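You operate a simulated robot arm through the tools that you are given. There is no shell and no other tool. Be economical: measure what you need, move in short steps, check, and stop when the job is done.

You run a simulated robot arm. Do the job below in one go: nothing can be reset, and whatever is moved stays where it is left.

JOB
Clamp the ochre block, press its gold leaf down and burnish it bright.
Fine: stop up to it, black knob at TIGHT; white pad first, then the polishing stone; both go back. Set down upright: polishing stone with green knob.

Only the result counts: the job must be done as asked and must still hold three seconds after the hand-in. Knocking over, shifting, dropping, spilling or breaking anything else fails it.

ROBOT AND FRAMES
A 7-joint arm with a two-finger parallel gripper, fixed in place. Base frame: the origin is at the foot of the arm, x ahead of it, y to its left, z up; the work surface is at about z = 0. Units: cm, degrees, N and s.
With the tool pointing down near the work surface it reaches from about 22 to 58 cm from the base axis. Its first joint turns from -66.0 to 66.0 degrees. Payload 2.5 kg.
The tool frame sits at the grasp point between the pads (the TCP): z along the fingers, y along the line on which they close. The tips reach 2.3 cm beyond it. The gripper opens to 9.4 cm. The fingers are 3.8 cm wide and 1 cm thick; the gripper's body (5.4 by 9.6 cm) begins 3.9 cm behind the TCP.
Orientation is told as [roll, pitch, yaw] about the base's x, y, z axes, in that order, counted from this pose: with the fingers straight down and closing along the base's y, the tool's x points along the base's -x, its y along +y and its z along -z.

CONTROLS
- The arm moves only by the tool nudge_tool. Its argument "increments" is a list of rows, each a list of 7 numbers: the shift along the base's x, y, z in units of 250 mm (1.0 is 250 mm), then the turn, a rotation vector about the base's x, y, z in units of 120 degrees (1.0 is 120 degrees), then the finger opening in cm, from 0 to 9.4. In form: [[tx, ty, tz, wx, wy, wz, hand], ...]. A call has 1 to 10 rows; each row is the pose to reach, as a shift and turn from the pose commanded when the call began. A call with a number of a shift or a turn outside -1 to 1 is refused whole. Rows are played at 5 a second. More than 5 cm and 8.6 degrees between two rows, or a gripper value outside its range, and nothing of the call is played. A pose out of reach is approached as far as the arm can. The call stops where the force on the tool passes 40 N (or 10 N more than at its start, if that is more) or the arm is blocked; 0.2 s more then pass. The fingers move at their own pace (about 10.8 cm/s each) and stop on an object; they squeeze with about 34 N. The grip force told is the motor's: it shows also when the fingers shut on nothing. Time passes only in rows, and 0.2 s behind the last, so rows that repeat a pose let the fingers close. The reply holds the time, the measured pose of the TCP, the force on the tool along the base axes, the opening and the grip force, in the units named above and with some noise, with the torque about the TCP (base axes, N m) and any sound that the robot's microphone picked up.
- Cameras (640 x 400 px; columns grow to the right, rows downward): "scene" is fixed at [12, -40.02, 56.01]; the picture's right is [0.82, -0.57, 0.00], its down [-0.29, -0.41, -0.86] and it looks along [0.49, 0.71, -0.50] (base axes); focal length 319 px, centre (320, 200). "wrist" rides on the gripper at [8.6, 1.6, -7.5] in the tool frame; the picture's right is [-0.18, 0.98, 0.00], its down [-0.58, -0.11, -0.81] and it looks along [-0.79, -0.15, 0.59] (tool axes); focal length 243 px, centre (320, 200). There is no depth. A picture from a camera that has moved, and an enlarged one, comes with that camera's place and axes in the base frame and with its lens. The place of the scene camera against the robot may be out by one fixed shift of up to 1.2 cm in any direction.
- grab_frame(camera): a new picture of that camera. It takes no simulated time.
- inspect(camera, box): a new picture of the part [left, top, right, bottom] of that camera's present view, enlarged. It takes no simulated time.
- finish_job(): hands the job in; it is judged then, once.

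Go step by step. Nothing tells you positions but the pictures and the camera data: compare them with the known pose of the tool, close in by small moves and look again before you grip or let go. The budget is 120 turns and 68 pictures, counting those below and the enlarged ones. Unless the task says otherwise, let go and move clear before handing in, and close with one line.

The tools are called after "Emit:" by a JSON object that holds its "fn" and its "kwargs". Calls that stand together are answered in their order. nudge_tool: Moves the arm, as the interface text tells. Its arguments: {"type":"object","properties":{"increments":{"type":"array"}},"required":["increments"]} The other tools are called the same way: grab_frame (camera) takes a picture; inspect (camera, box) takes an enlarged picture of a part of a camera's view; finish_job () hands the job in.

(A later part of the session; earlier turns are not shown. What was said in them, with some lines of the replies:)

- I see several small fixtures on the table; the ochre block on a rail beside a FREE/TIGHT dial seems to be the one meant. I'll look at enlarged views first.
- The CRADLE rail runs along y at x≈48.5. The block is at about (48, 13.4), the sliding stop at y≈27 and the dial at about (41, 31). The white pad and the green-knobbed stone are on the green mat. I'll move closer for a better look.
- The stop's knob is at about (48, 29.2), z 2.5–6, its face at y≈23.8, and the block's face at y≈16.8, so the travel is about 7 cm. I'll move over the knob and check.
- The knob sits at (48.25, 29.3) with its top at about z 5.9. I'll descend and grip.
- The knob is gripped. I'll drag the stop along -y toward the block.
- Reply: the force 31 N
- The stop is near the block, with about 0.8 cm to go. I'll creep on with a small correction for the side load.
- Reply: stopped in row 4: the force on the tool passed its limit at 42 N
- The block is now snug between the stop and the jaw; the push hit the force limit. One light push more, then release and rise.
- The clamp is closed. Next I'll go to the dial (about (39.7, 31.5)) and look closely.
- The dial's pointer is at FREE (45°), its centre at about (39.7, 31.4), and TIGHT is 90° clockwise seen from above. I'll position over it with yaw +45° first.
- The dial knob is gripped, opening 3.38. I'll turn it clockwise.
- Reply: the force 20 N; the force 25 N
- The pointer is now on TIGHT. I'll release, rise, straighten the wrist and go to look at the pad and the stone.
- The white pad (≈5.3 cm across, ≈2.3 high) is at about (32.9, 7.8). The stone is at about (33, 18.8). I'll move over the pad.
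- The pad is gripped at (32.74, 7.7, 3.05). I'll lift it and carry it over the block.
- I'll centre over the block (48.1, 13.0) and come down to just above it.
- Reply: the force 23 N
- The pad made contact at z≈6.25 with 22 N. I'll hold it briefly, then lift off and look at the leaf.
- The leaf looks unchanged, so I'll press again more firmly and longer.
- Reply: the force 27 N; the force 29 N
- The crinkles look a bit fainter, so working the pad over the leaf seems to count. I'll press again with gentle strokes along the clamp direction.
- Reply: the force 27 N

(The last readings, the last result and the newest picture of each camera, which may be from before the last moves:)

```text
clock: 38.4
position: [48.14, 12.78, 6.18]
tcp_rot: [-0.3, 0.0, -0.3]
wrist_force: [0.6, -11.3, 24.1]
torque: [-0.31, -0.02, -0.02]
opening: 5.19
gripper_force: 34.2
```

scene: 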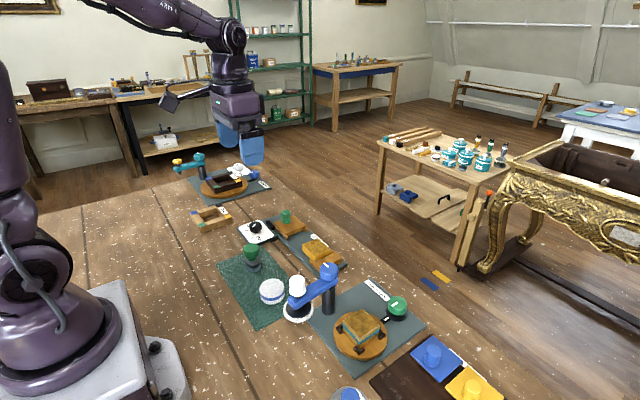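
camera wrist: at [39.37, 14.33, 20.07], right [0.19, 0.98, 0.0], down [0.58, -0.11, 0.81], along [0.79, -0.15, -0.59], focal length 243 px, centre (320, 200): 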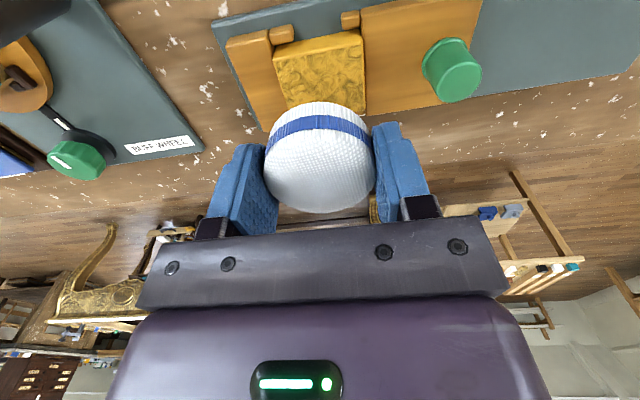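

Lift and look.

Emit:
{"fn": "nudge_tool", "kwargs": {"increments": [[0, 0, 0.04, 0, 0, 0, 4], [0, 0, 0.2, 0, 0, 0, 4], [-0.12, 0, 0.3, 0, 0, 0, 4], [-0.24, 0, 0.3, 0, 0, 0, 4]]}}

Emit:
{"fn": "inspect", "kwargs": {"camera": "scene", "box": [280, 205, 360, 275]}}

```text
clock: 39.4
position: [41.95, 13.08, 13.67]
tcp_rot: [0.0, 0.0, 0.0]
wrist_force: [-0.3, 0.2, -0.3]
torque: [0.0, -0.02, 0.01]
opening: 5.23
gripper_force: 33.9
```

```text
5.71 times, centred on (320, 240) of scene
camera zoom: at [12.0, -40.02, 56.01], right [0.82, -0.57, 0.0], down [-0.29, -0.41, -0.86], along [0.49, 0.71, -0.5], focal length 1822 px, centre (320, -29)
```

zoom: 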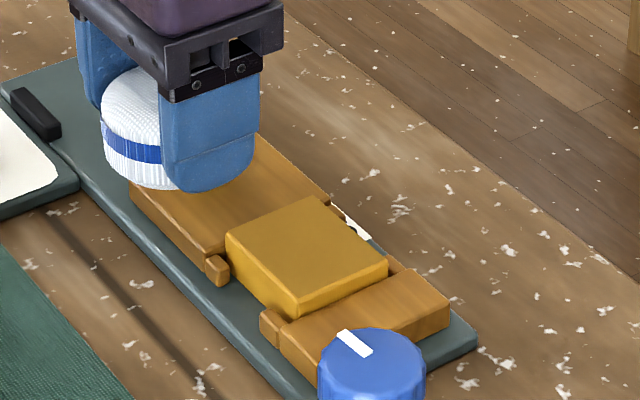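

The leaf is now laid smooth. I'll return the pad to its exact place on the mat.

Emit:
{"fn": "nudge_tool", "kwargs": {"increments": [[-0.1, -0.06, 0, 0, 0, 0, 4], [-0.2, -0.12, 0, 0, 0, 0, 4], [-0.3, -0.175, 0, 0, 0, 0, 4], [-0.373, -0.218, 0, 0, 0, 0, 4], [-0.373, -0.218, -0.15, 0, 0, 0, 4], [-0.373, -0.218, -0.3, 0, 0, 0, 4], [-0.373, -0.218, -0.38, 0, 0, 0, 4], [-0.373, -0.218, -0.414, 0, 0, 0, 4], [-0.373, -0.218, -0.414, 0, 0, 0, 4]]}}

Emit:
{"fn": "grab_frame", "kwargs": {"camera": "wrist"}}

```text
clock: 41.4
position: [32.72, 7.54, 3.15]
tcp_rot: [0.0, 0.0, -0.1]
wrist_force: [-0.1, -1.4, -0.2]
torque: [0.0, -0.01, 0.0]
opening: 5.21
gripper_force: 34.1
```

```text
27 pictures are left
camera wrist: at [24.05, 9.39, 10.68], right [0.19, 0.98, 0.0], down [0.58, -0.11, 0.81], along [0.79, -0.15, -0.59], focal length 243 px, centre (320, 200)
```

wrist: 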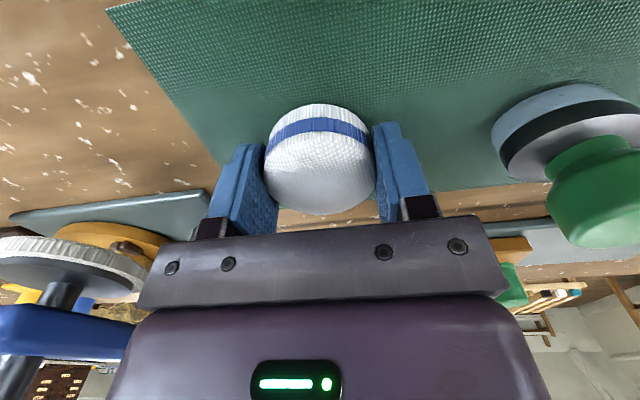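

Emit:
{"fn": "nudge_tool", "kwargs": {"increments": [[0, 0, -0.004, 0, 0, 0, 4], [0, 0, -0.006, 0, 0, 0, 4], [0, 0, -0.006, 0, 0, 0, 4]]}}

```text
clock: 42.2
position: [32.71, 7.53, 3.0]
tcp_rot: [0.0, 0.0, 0.0]
wrist_force: [0.1, -0.2, -1.6]
torque: [-0.01, 0.02, -0.05]
opening: 5.19
gripper_force: 33.9
```

Emit:
{"fn": "nudge_tool", "kwargs": {"increments": [[0, 0, -0.004, 0, 0, 0, 4], [0, 0, -0.008, 0, 0, 0, 4], [0, 0, -0.008, 0, 0, 0, 4]]}}

```text
clock: 43.0
position: [32.62, 7.68, 2.96]
tcp_rot: [-0.1, -0.1, -0.1]
wrist_force: [-7.9, -2.5, 35.3]
torque: [-0.11, 0.0, -0.05]
opening: 5.22
gripper_force: 33.8
```

The pad is on the mat. I'll release it, rise and go to view the stone.

Emit:
{"fn": "nudge_tool", "kwargs": {"increments": [[0, 0, 0.004, 0, 0, 0, 4], [0, 0, 0.004, 0, 0, 0, 8], [0, 0, 0.004, 0, 0, 0, 8], [0, 0, 0.15, 0, 0, 0, 8], [0, 0, 0.3, 0, 0, 0, 8], [0, 0, 0.45, 0, 0, 0, 8], [-0.08, 0.13, 0.45, 0, 0, 0, 8], [-0.16, 0.26, 0.45, 0, 0, 0, 8], [-0.22, 0.4, 0.45, 0, 0, 0, 6], [-0.22, 0.4, 0.45, 0, 0, 0, 6]]}}

Emit:
{"fn": "grab_frame", "kwargs": {"camera": "wrist"}}

Emit:
{"fn": "inspect", "kwargs": {"camera": "scene", "box": [220, 220, 340, 320]}}

```text
clock: 45.2
position: [27.04, 17.65, 14.06]
tcp_rot: [0.0, 0.0, 0.0]
wrist_force: [0.2, -0.1, 1.1]
torque: [-0.03, -0.01, 0.01]
opening: 6.01
gripper_force: 0.0
```

```text
26 pictures are left
camera wrist: at [18.53, 19.44, 21.61], right [0.19, 0.98, 0.0], down [0.58, -0.11, 0.81], along [0.79, -0.15, -0.59], focal length 243 px, centre (320, 200)
```

wrist: 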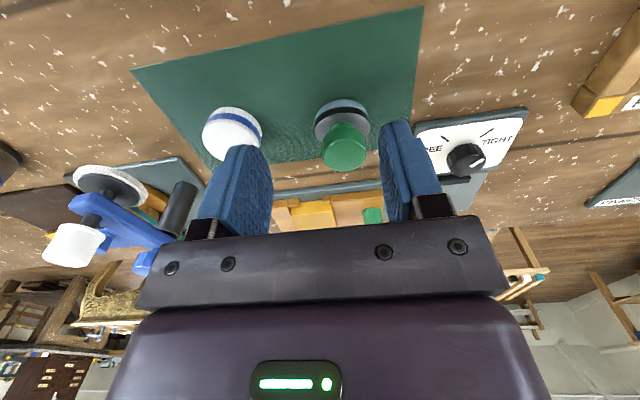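

```text
4.00 times, centred on (280, 270) of scene
camera zoom: at [12.0, -40.02, 56.01], right [0.82, -0.57, 0.0], down [-0.29, -0.41, -0.86], along [0.49, 0.71, -0.5], focal length 1276 px, centre (480, -80)
```

zoom: 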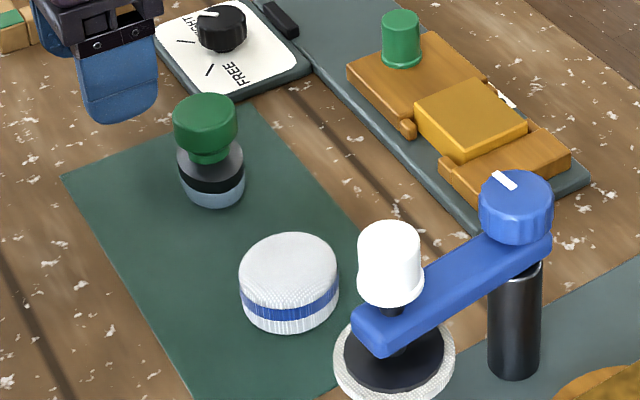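

The stone's base looks elongated. I'll look from over it before gripping the green knob (≈3.8 cm).

Emit:
{"fn": "nudge_tool", "kwargs": {"increments": [[0.13, 0.023, 0, 0, 0, 0, 6], [0.26, 0.046, 0, 0, 0, 0, 6], [0.26, 0.046, 0, 0, 0, 0, 6]]}}

Emit:
{"fn": "inspect", "kwargs": {"camera": "wrist", "box": [200, 0, 440, 150]}}

```text
clock: 46.0
position: [33.66, 18.85, 14.03]
tcp_rot: [0.0, 0.0, -0.1]
wrist_force: [-0.4, -1.1, -0.4]
torque: [0.02, -0.03, 0.02]
opening: 6.0
gripper_force: 0.0
```

```text
2.67 times, centred on (320, 75) of wrist
camera zoom: at [25.02, 20.59, 21.6], right [0.19, 0.98, 0.0], down [0.58, -0.11, 0.81], along [0.79, -0.15, -0.59], focal length 647 px, centre (320, 533)
```

zoom: 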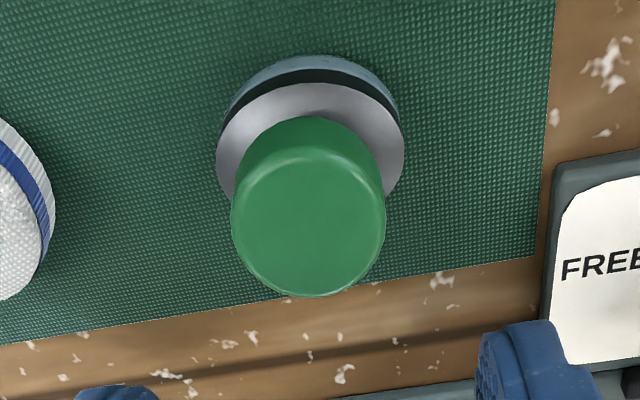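

The stone's centre is at about (33.3, 18.65), with the knob at z ≈ 3.9–5.9. I'll descend to TCP z 5.2 and grip the knob.

Emit:
{"fn": "nudge_tool", "kwargs": {"increments": [[-0.0145, -0.008, -0.1, 0, 0, 0, 6], [-0.0145, -0.008, -0.22, 0, 0, 0, 6], [-0.0145, -0.008, -0.352, 0, 0, 0, 6], [-0.0145, -0.008, -0.352, 0, 0, 0, 6]]}}

Emit:
{"fn": "grab_frame", "kwargs": {"camera": "wrist"}}

```text
clock: 47.0
position: [33.43, 18.65, 5.26]
tcp_rot: [0.0, 0.0, -0.1]
wrist_force: [-0.1, 0.0, -0.7]
torque: [-0.03, 0.04, 0.01]
opening: 5.99
gripper_force: 0.0
```

```text
23 pictures are left
camera wrist: at [24.67, 20.35, 12.73], right [0.19, 0.98, 0.0], down [0.58, -0.11, 0.81], along [0.79, -0.15, -0.59], focal length 243 px, centre (320, 200)
```

wrist: 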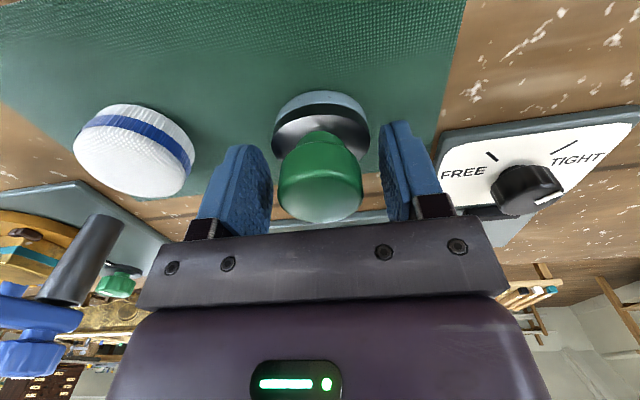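

Emit:
{"fn": "nudge_tool", "kwargs": {"increments": [[0, 0, 0, 0, 0, 0, 3], [0, 0, 0, 0, 0, 0, 3], [0, 0, 0, 0, 0, 0, 3]]}}

Emit:
{"fn": "nudge_tool", "kwargs": {"increments": [[0, 0, 0.1, 0, 0, 0, 3], [0, 0, 0.24, 0, 0, 0, 3], [0, 0, 0.38, 0, 0, 0, 3], [0.15, -0.06, 0.38, 0, 0, 0, 3], [0.3, -0.12, 0.38, 0, 0, 0, 3], [0.45, -0.18, 0.38, 0, 0, 0, 3], [0.5868, -0.226, 0.38, 0, 0, 0, 3], [0.5868, -0.226, 0.38, 0, 0, 0, 3]]}}

Emit:
{"fn": "grab_frame", "kwargs": {"camera": "wrist"}}

Emit:
{"fn": "inspect", "kwargs": {"camera": "scene", "box": [250, 170, 370, 280]}}

```text
clock: 47.8
position: [33.23, 18.58, 5.24]
tcp_rot: [0.0, 0.0, -0.1]
wrist_force: [-0.1, -0.2, 0.1]
torque: [-0.01, 0.02, 0.0]
opening: 4.85
gripper_force: 34.0
```

```text
clock: 49.6
position: [48.04, 12.86, 14.85]
tcp_rot: [0.0, 0.0, -0.2]
wrist_force: [-1.1, 0.5, -1.1]
torque: [-0.02, 0.02, 0.02]
opening: 4.85
gripper_force: 33.8
```

```text
22 pictures are left
camera wrist: at [39.37, 14.67, 22.32], right [0.19, 0.98, 0.0], down [0.58, -0.11, 0.81], along [0.79, -0.15, -0.59], focal length 243 px, centre (320, 200)
```

wrist: 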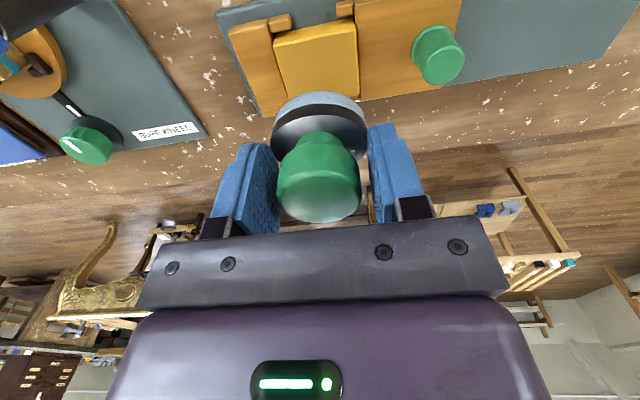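

```text
3.64 times, centred on (310, 225) of scene
camera zoom: at [12.0, -40.02, 56.01], right [0.82, -0.57, 0.0], down [-0.29, -0.41, -0.86], along [0.49, 0.71, -0.5], focal length 1160 px, centre (356, 109)
```

zoom: 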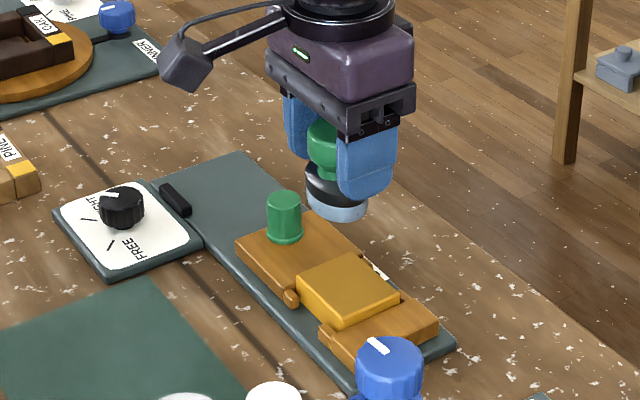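

The fingers closed at 4.85 cm, so they caught only the rim of the base, a shallow hold. I'll set the stone back in its place and regrip lower on the base.

Emit:
{"fn": "nudge_tool", "kwargs": {"increments": [[-0.15, 0.06, 0, 0, 0, 0, 3], [-0.3, 0.12, 0, 0, 0, 0, 3], [-0.45, 0.18, 0, 0, 0, 0, 3], [-0.5868, 0.226, 0, 0, 0, 0, 3], [-0.5868, 0.226, -0.14, 0, 0, 0, 3], [-0.5868, 0.226, -0.28, 0, 0, 0, 3], [-0.5868, 0.226, -0.35, 0, 0, 0, 3], [-0.5868, 0.226, -0.376, 0, 0, 0, 3], [-0.5868, 0.226, -0.376, 0, 0, 0, 3]]}}

Emit:
{"fn": "nudge_tool", "kwargs": {"increments": [[0, 0, -0.003, 0, 0, 0, 3], [0, 0, -0.005, 0, 0, 0, 3], [0, 0, -0.005, 0, 0, 0, 3]]}}

```text
clock: 51.6
position: [33.28, 18.54, 5.41]
tcp_rot: [-0.1, 0.0, -0.1]
wrist_force: [-0.5, 0.0, -0.9]
torque: [0.01, 0.04, -0.01]
opening: 4.83
gripper_force: 34.8
```

```text
clock: 52.4
position: [33.43, 18.54, 5.26]
tcp_rot: [-0.1, -0.1, -0.1]
wrist_force: [-0.3, 0.2, -0.8]
torque: [-0.02, 0.0, 0.01]
opening: 4.85
gripper_force: 33.9
```

Emit:
{"fn": "nudge_tool", "kwargs": {"increments": [[0, 0, -0.003, 0, 0, 0, 3], [0, 0, -0.005, 0, 0, 0, 3], [0, 0, -0.005, 0, 0, 0, 3]]}}

Emit:
{"fn": "grab_frame", "kwargs": {"camera": "wrist"}}

```text
clock: 53.2
position: [33.37, 18.57, 5.35]
tcp_rot: [0.0, 0.1, -0.1]
wrist_force: [-6.5, -4.1, 24.4]
torque: [-0.14, 0.35, 0.04]
opening: 4.87
gripper_force: 34.2
```

```text
20 pictures are left
camera wrist: at [24.69, 20.33, 12.69], right [0.19, 0.98, 0.0], down [0.58, -0.11, 0.81], along [0.79, -0.15, -0.59], focal length 243 px, centre (320, 200)
```

wrist: 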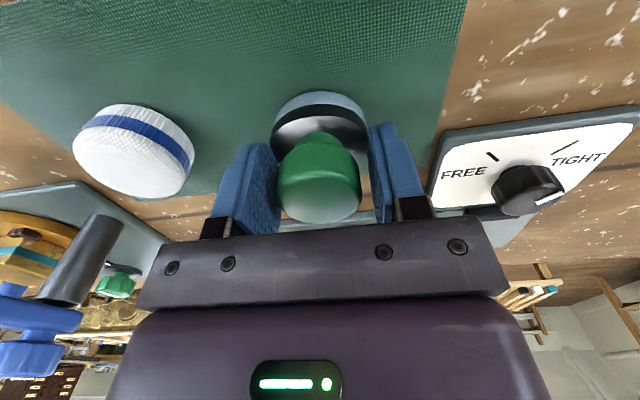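

Emit:
{"fn": "nudge_tool", "kwargs": {"increments": [[0, 0, 0.004, 0, 0, 0, 3], [0, 0, 0.004, 0, 0, 0, 6.5], [0, 0, 0.004, 0, 0, 0, 6.5], [0, 0, -0.025, 0, 0, 0, 6.5], [0, 0, -0.048, 0, 0, 0, 6.5], [0, 0, -0.048, 0, 0, 0, 3], [0, 0, -0.048, 0, 0, 0, 3], [0, 0, -0.048, 0, 0, 0, 3]]}}

Emit:
{"fn": "grab_frame", "kwargs": {"camera": "wrist"}}

```text
clock: 55.0
position: [33.31, 18.64, 4.12]
tcp_rot: [0.0, 0.1, -0.1]
wrist_force: [-0.5, 1.1, 1.8]
torque: [0.02, 0.03, 0.03]
opening: 4.87
gripper_force: 33.9
```

```text
19 pictures are left
camera wrist: at [24.69, 20.34, 11.44], right [0.19, 0.98, 0.0], down [0.58, -0.11, 0.81], along [0.79, -0.15, -0.59], focal length 243 px, centre (320, 200)
```

wrist: 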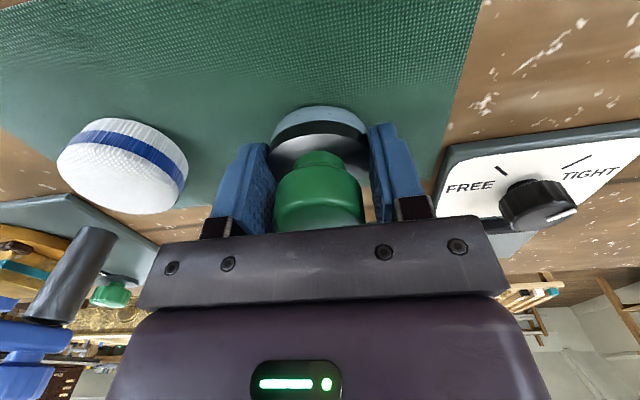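

Good deep grip. I'll lift, carry and lower to just above the block.

Emit:
{"fn": "nudge_tool", "kwargs": {"increments": [[0, 0, 0.1, 0, 0, 0, 3], [0, 0, 0.24, 0, 0, 0, 3], [0, 0, 0.38, 0, 0, 0, 3], [0.15, -0.06, 0.38, 0, 0, 0, 3], [0.3, -0.12, 0.38, 0, 0, 0, 3], [0.45, -0.18, 0.38, 0, 0, 0, 3], [0.59, -0.222, 0.38, 0, 0, 0, 3], [0.59, -0.222, 0.25, 0, 0, 0, 3], [0.59, -0.222, 0.17, 0, 0, 0, 3], [0.59, -0.222, 0.15, 0, 0, 0, 3]]}}

Emit:
{"fn": "inspect", "kwargs": {"camera": "scene", "box": [270, 190, 350, 270]}}

```text
clock: 57.2
position: [47.97, 13.02, 7.65]
tcp_rot: [0.0, 0.0, -0.2]
wrist_force: [0.4, -0.7, -1.2]
torque: [-0.04, 0.01, 0.01]
opening: 4.83
gripper_force: 33.9
```

```text
5.00 times, centred on (310, 230) of scene
camera zoom: at [12.0, -40.02, 56.01], right [0.82, -0.57, 0.0], down [-0.29, -0.41, -0.86], along [0.49, 0.71, -0.5], focal length 1594 px, centre (370, 50)
```

zoom: 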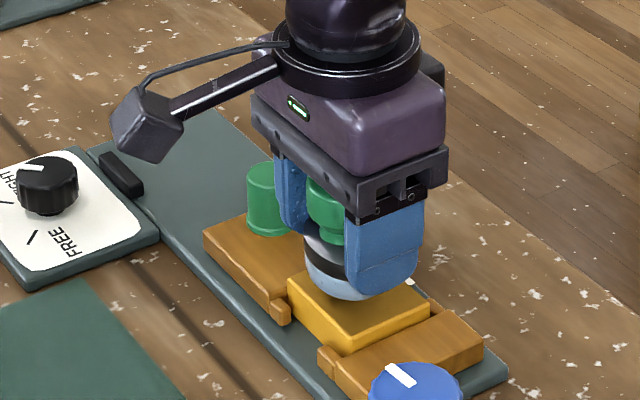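

Emit:
{"fn": "nudge_tool", "kwargs": {"increments": [[0, 0, -0.005, 0, 0, 0, 3], [0, 0, -0.01, 0, 0, 0, 3], [0, 0, -0.01, 0, 0, 0, 3]]}}

```text
clock: 58.0
position: [48.05, 13.09, 7.43]
tcp_rot: [0.0, -0.1, -0.1]
wrist_force: [0.1, 0.0, -0.2]
torque: [0.0, 0.01, 0.0]
opening: 4.87
gripper_force: 34.3
```

Emit:
{"fn": "nudge_tool", "kwargs": {"increments": [[0, 0, -0.004, 0, 0, 0, 3], [0, 0, -0.008, 0, 0, 0, 3], [0, 0, -0.008, 0, 0, 0, 3]]}}

```text
clock: 58.8
position: [48.13, 13.13, 7.32]
tcp_rot: [0.0, -0.1, -0.1]
wrist_force: [-0.6, -0.4, -1.7]
torque: [0.0, 0.0, 0.01]
opening: 4.85
gripper_force: 33.7
```

Emit:
{"fn": "nudge_tool", "kwargs": {"increments": [[0, 0, -0.004, 0, 0, 0, 3], [0, 0, -0.008, 0, 0, 0, 3], [0, 0, -0.008, 0, 0, 0, 3]]}}

```text
clock: 59.6
position: [48.14, 13.07, 7.15]
tcp_rot: [0.0, -0.1, -0.1]
wrist_force: [-4.5, -0.8, 11.2]
torque: [-0.08, 0.18, -0.01]
opening: 4.85
gripper_force: 34.0
```

Contact, 11 N. Now I'll make burnishing strokes along y.

Emit:
{"fn": "nudge_tool", "kwargs": {"increments": [[0, 0.02, -0.002, 0, 0, 0, 3], [0, 0.04, -0.002, 0, 0, 0, 3], [0, 0.02, -0.002, 0, 0, 0, 3], [0, 0, -0.002, 0, 0, 0, 3], [0, -0.02, -0.002, 0, 0, 0, 3], [0, -0.04, -0.002, 0, 0, 0, 3], [0, -0.02, -0.002, 0, 0, 0, 3], [0, 0, -0.002, 0, 0, 0, 3]]}}

Emit:
{"fn": "nudge_tool", "kwargs": {"increments": [[0, 0.02, 0, 0, 0, 0, 3], [0, 0.04, 0, 0, 0, 0, 3], [0, 0.02, 0, 0, 0, 0, 3], [0, 0, 0, 0, 0, 0, 3], [0, -0.02, 0, 0, 0, 0, 3], [0, -0.04, 0, 0, 0, 0, 3], [0, -0.02, 0, 0, 0, 0, 3], [0, 0, 0, 0, 0, 0, 3]]}}

Emit:
{"fn": "nudge_tool", "kwargs": {"increments": [[0, 0, 0.04, 0, 0, 0, 3], [0, 0, 0.2, 0, 0, 0, 3], [-0.12, 0, 0.3, 0, 0, 0, 3], [-0.24, 0, 0.3, 0, 0, 0, 3]]}}

Emit:
{"fn": "inspect", "kwargs": {"camera": "scene", "box": [280, 205, 360, 275]}}

```text
clock: 61.4
position: [48.23, 12.66, 7.14]
tcp_rot: [-0.2, -0.2, -0.3]
wrist_force: [0.3, -9.6, 25.3]
torque: [-0.41, 0.01, 0.01]
opening: 4.84
gripper_force: 34.0
```

```text
clock: 63.2
position: [48.2, 12.89, 7.05]
tcp_rot: [-0.1, -0.1, -0.3]
wrist_force: [0.1, -10.5, 25.0]
torque: [-0.41, 0.02, 0.01]
opening: 4.84
gripper_force: 34.2
```

```text
clock: 64.2
position: [41.98, 13.08, 14.5]
tcp_rot: [-0.1, 0.1, -0.1]
wrist_force: [-0.4, 0.6, -0.6]
torque: [0.01, -0.01, 0.02]
opening: 4.82
gripper_force: 33.6
```

```text
5.71 times, centred on (320, 240) of scene
camera zoom: at [12.0, -40.02, 56.01], right [0.82, -0.57, 0.0], down [-0.29, -0.41, -0.86], along [0.49, 0.71, -0.5], focal length 1822 px, centre (320, -29)
```

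zoom: 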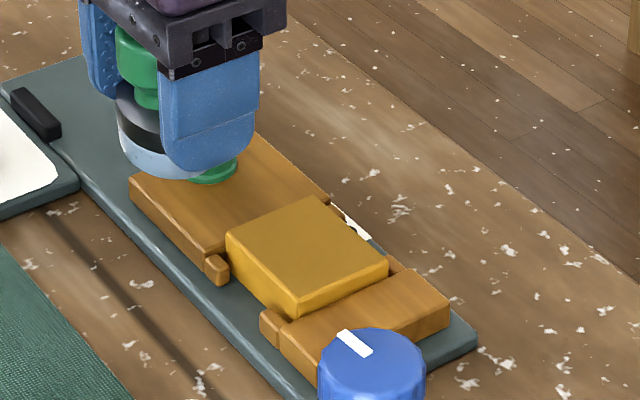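

The leaf isn't noticeably brighter yet. I'll do more strokes, longer and spread across x as well.

Emit:
{"fn": "nudge_tool", "kwargs": {"increments": [[0.12, 0, 0, 0, 0, 0, 3], [0.24, 0, 0, 0, 0, 0, 3], [0.24, 0, -0.14, 0, 0, 0, 3], [0.24, 0, -0.27, 0, 0, 0, 3], [0.24, 0, -0.29, 0, 0, 0, 3], [0.24, 0, -0.3, 0, 0, 0, 3], [0.24, 0.03, -0.3, 0, 0, 0, 3], [0.24, 0.06, -0.3, 0, 0, 0, 3], [0.24, 0.03, -0.3, 0, 0, 0, 3], [0.24, 0, -0.3, 0, 0, 0, 3]]}}

Emit:
{"fn": "nudge_tool", "kwargs": {"increments": [[0, -0.03, 0, 0, 0, 0, 3], [0, -0.06, 0, 0, 0, 0, 3], [0.02, -0.06, 0, 0, 0, 0, 3], [0.03, -0.03, 0, 0, 0, 0, 3], [0.03, 0, 0, 0, 0, 0, 3], [0.03, 0.03, 0, 0, 0, 0, 3], [0.03, 0.06, 0, 0, 0, 0, 3], [0.03, 0.03, 0, 0, 0, 0, 3], [0.03, 0, 0, 0, 0, 0, 3], [0.0, 0, 0, 0, 0, 0, 3]]}}

Emit:
{"fn": "nudge_tool", "kwargs": {"increments": [[-0.03, 0, 0, 0, 0, 0, 3], [-0.03, -0.03, 0, 0, 0, 0, 3], [-0.03, -0.06, 0, 0, 0, 0, 3], [-0.03, -0.03, 0, 0, 0, 0, 3], [-0.03, 0, 0, 0, 0, 0, 3], [-0.03, 0.03, 0, 0, 0, 0, 3], [-0.03, 0.06, 0, 0, 0, 0, 3], [-0.03, 0.03, 0, 0, 0, 0, 3], [-0.03, 0, 0, 0, 0, 0, 3], [0.0, 0, 0, 0, 0, 0, 3]]}}

Emit:
{"fn": "nudge_tool", "kwargs": {"increments": [[0, 0, 0.04, 0, 0, 0, 3], [0, 0, 0.2, 0, 0, 0, 3], [-0.12, 0, 0.3, 0, 0, 0, 3], [-0.24, 0, 0.3, 0, 0, 0, 3]]}}

Emit:
{"fn": "inspect", "kwargs": {"camera": "scene", "box": [280, 205, 360, 275]}}

```text
clock: 66.4
position: [48.05, 13.21, 7.14]
tcp_rot: [0.3, -0.2, -0.1]
wrist_force: [0.3, 8.0, 19.8]
torque: [0.18, 0.02, -0.03]
opening: 4.82
gripper_force: 33.9
```

```text
clock: 68.6
position: [48.1, 12.92, 7.01]
tcp_rot: [-0.1, -0.2, -0.1]
wrist_force: [7.4, 1.2, 17.0]
torque: [0.03, -0.26, 0.02]
opening: 4.82
gripper_force: 33.8
```

```text
clock: 70.8
position: [48.05, 13.05, 7.1]
tcp_rot: [-0.1, 0.1, -0.1]
wrist_force: [-9.5, 2.1, 26.9]
torque: [0.03, 0.4, -0.04]
opening: 4.84
gripper_force: 34.1
```

```text
clock: 71.8
position: [41.85, 13.15, 14.45]
tcp_rot: [0.0, 0.1, -0.1]
wrist_force: [0.5, -0.5, -0.6]
torque: [0.03, 0.01, -0.01]
opening: 4.81
gripper_force: 33.6
```

```text
5.71 times, centred on (320, 240) of scene
camera zoom: at [12.0, -40.02, 56.01], right [0.82, -0.57, 0.0], down [-0.29, -0.41, -0.86], along [0.49, 0.71, -0.5], focal length 1822 px, centre (320, -29)
```

zoom: 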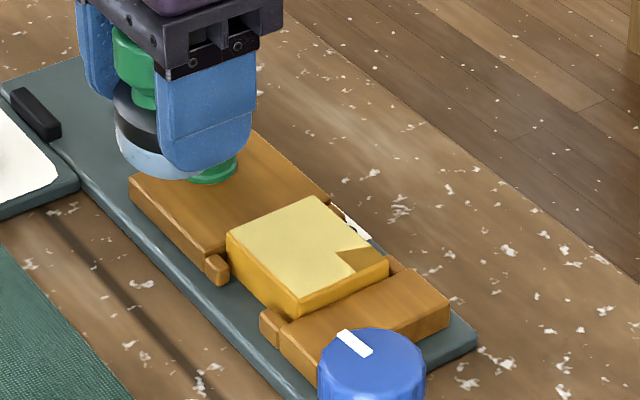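

All bright except the corner at +x, −y. I'll burnish there.

Emit:
{"fn": "nudge_tool", "kwargs": {"increments": [[0.12, 0, 0, 0, 0, 0, 3], [0.24, 0, 0, 0, 0, 0, 3], [0.27, -0.03, -0.14, 0, 0, 0, 3], [0.27, -0.03, -0.27, 0, 0, 0, 3], [0.27, -0.03, -0.29, 0, 0, 0, 3], [0.27, -0.03, -0.3, 0, 0, 0, 3], [0.29, -0.03, -0.3, 0, 0, 0, 3], [0.3, -0.05, -0.3, 0, 0, 0, 3], [0.3, -0.07, -0.3, 0, 0, 0, 3], [0.3, -0.05, -0.3, 0, 0, 0, 3]]}}

Emit:
{"fn": "nudge_tool", "kwargs": {"increments": [[0, 0.03, 0, 0, 0, 0, 3], [0, 0, 0, 0, 0, 0, 3], [0, -0.02, 0, 0, 0, 0, 3], [-0.02, -0.02, 0, 0, 0, 0, 3], [-0.02, 0.01, 0, 0, 0, 0, 3], [-0.02, 0.04, 0, 0, 0, 0, 3], [-0.02, 0.01, 0, 0, 0, 0, 3], [-0.02, -0.02, 0, 0, 0, 0, 3], [0, -0.02, 0, 0, 0, 0, 3], [0, 0.02, 0, 0, 0, 0, 3]]}}

Emit:
{"fn": "nudge_tool", "kwargs": {"increments": [[0, 0, 0.04, 0, 0, 0, 3], [0, 0, 0.2, 0, 0, 0, 3], [-0.15, 0.02, 0.3, 0, 0, 0, 3], [-0.3, 0.05, 0.3, 0, 0, 0, 3]]}}

Emit:
{"fn": "inspect", "kwargs": {"camera": "scene", "box": [280, 205, 360, 275]}}

```text
clock: 74.0
position: [49.75, 11.59, 7.08]
tcp_rot: [-0.2, -0.2, -0.1]
wrist_force: [-1.1, -7.0, 19.8]
torque: [-0.26, 0.1, 0.01]
opening: 4.8
gripper_force: 34.0
```

```text
clock: 76.2
position: [49.66, 11.79, 7.05]
tcp_rot: [-0.3, -0.2, -0.2]
wrist_force: [0.5, -8.5, 22.1]
torque: [-0.32, 0.04, 0.0]
opening: 4.82
gripper_force: 33.9
```

```text
clock: 77.2
position: [41.94, 13.52, 14.5]
tcp_rot: [0.0, 0.0, -0.1]
wrist_force: [0.1, 0.1, -1.2]
torque: [-0.03, -0.03, 0.03]
opening: 4.82
gripper_force: 34.4
```

```text
5.71 times, centred on (320, 240) of scene
camera zoom: at [12.0, -40.02, 56.01], right [0.82, -0.57, 0.0], down [-0.29, -0.41, -0.86], along [0.49, 0.71, -0.5], focal length 1822 px, centre (320, -29)
```

zoom: 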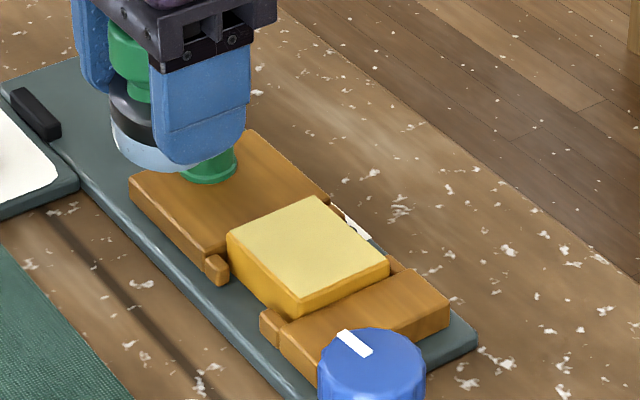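

The whole leaf is bright. Now I'll return the stone to its place.

Emit:
{"fn": "nudge_tool", "kwargs": {"increments": [[-0.09, 0.05, 0, 0, 0, 0, 3], [-0.18, 0.1, 0, 0, 0, 0, 3], [-0.27, 0.15, 0, 0, 0, 0, 3], [-0.35, 0.202, 0, 0, 0, 0, 3], [-0.35, 0.202, -0.15, 0, 0, 0, 3], [-0.35, 0.202, -0.3, 0, 0, 0, 3], [-0.35, 0.202, -0.37, 0, 0, 0, 3], [-0.35, 0.202, -0.41, 0, 0, 0, 3], [-0.35, 0.202, -0.41, 0, 0, 0, 3]]}}

Emit:
{"fn": "nudge_tool", "kwargs": {"increments": [[0, 0, -0.003, 0, 0, 0, 3], [0, 0, -0.006, 0, 0, 0, 3], [0, 0, -0.006, 0, 0, 0, 3]]}}

```text
clock: 79.2
position: [33.25, 18.66, 4.3]
tcp_rot: [0.0, -0.1, -0.1]
wrist_force: [-0.3, 0.3, -0.7]
torque: [-0.05, 0.02, 0.04]
opening: 4.81
gripper_force: 34.3
```

```text
clock: 80.0
position: [33.3, 18.64, 4.0]
tcp_rot: [0.0, 0.0, -0.1]
wrist_force: [-0.6, -0.3, -0.6]
torque: [-0.01, -0.03, 0.03]
opening: 4.81
gripper_force: 34.0
```

Emit:
{"fn": "nudge_tool", "kwargs": {"increments": [[0, 0, -0.003, 0, 0, 0, 3], [0, 0, -0.006, 0, 0, 0, 3], [0, 0, -0.006, 0, 0, 0, 3]]}}

```text
clock: 80.8
position: [33.32, 18.64, 4.0]
tcp_rot: [0.0, 0.0, 0.0]
wrist_force: [-0.7, 0.4, 0.7]
torque: [-0.06, -0.05, 0.02]
opening: 4.81
gripper_force: 33.8
```

Emit:
{"fn": "nudge_tool", "kwargs": {"increments": [[0, 0, -0.003, 0, 0, 0, 3], [0, 0, -0.006, 0, 0, 0, 3], [0, 0, -0.006, 0, 0, 0, 3]]}}

Emit:
{"fn": "grab_frame", "kwargs": {"camera": "wrist"}}

```text
clock: 81.6
position: [33.32, 18.66, 3.93]
tcp_rot: [-0.1, 0.0, -0.2]
wrist_force: [-1.9, -0.6, 5.3]
torque: [-0.08, 0.01, -0.03]
opening: 4.8
gripper_force: 33.9
stopped in row 3: the force on the tool passed its limit at 42 N (the readings are from after the stop); the commanded pose is now the measured one
```

```text
14 pictures are left
camera wrist: at [24.73, 20.38, 11.42], right [0.19, 0.98, 0.0], down [0.58, -0.11, 0.81], along [0.79, -0.15, -0.59], focal length 243 px, centre (320, 200)
```

wrist: 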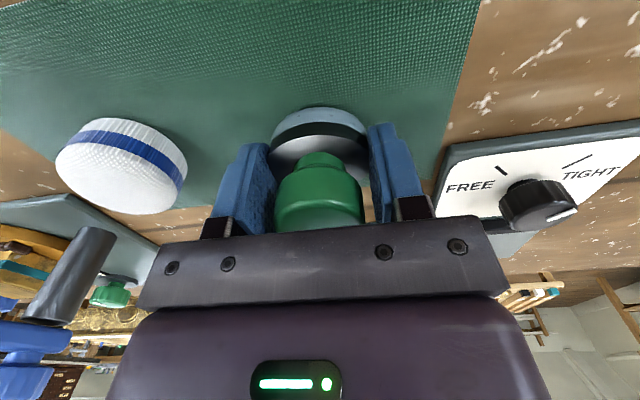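

The stone stands on the mat upright. I'll release, rise straight up, and check everything.

Emit:
{"fn": "nudge_tool", "kwargs": {"increments": [[0, 0, 0, 0, 0, 0, 6.5], [0, 0, 0, 0, 0, 0, 6.5], [0, 0, 0.1, 0, 0, 0, 6.5], [0, 0, 0.26, 0, 0, 0, 6.5], [0, 0, 0.44, 0, 0, 0, 6.5], [-0.1, 0, 0.6, 0, 0, 0, 6.5], [-0.2, 0, 0.75, 0, 0, 0, 6.5], [-0.2, 0, 0.75, 0, 0, 0, 6.5]]}}

Emit:
{"fn": "grab_frame", "kwargs": {"camera": "wrist"}}

Emit:
{"fn": "inspect", "kwargs": {"camera": "scene", "box": [220, 195, 380, 325]}}

```text
clock: 83.4
position: [28.28, 18.57, 22.67]
tcp_rot: [-0.1, 0.0, -0.1]
wrist_force: [0.7, 0.6, 0.2]
torque: [-0.01, 0.01, 0.0]
opening: 6.5
gripper_force: 0.0
```

```text
13 pictures are left
camera wrist: at [19.69, 20.31, 30.05], right [0.19, 0.98, 0.0], down [0.58, -0.11, 0.81], along [0.79, -0.15, -0.59], focal length 243 px, centre (320, 200)
```

wrist: 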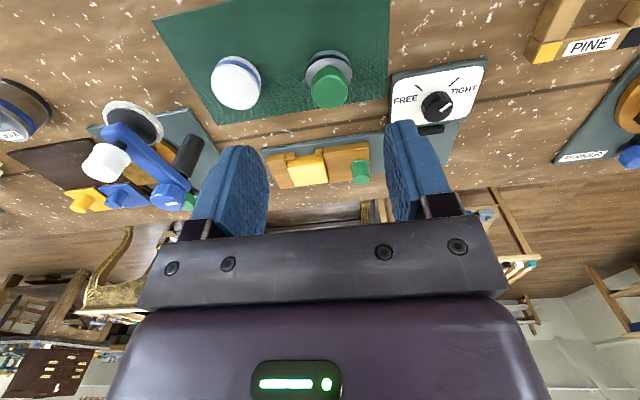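

```text
3.08 times, centred on (300, 260) of scene
camera zoom: at [12.0, -40.02, 56.01], right [0.82, -0.57, 0.0], down [-0.29, -0.41, -0.86], along [0.49, 0.71, -0.5], focal length 981 px, centre (382, 15)
```

zoom: 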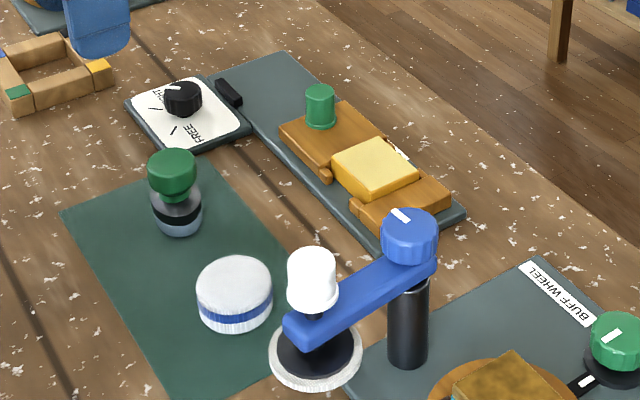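

The block is clamped with the dial at TIGHT, the leaf is bright all over, and the pad and stone are back on the mat. The gripper is clear, so I'm handing in.

Emit:
{"fn": "finish_job", "kwargs": {}}

```text
The job is handed in.
```

The job is handed in: the ochre block is clamped with the dial at TIGHT, its gold leaf is pressed down and burnished bright all over, and the white pad and polishing stone stand back on the mat, the stone upright.
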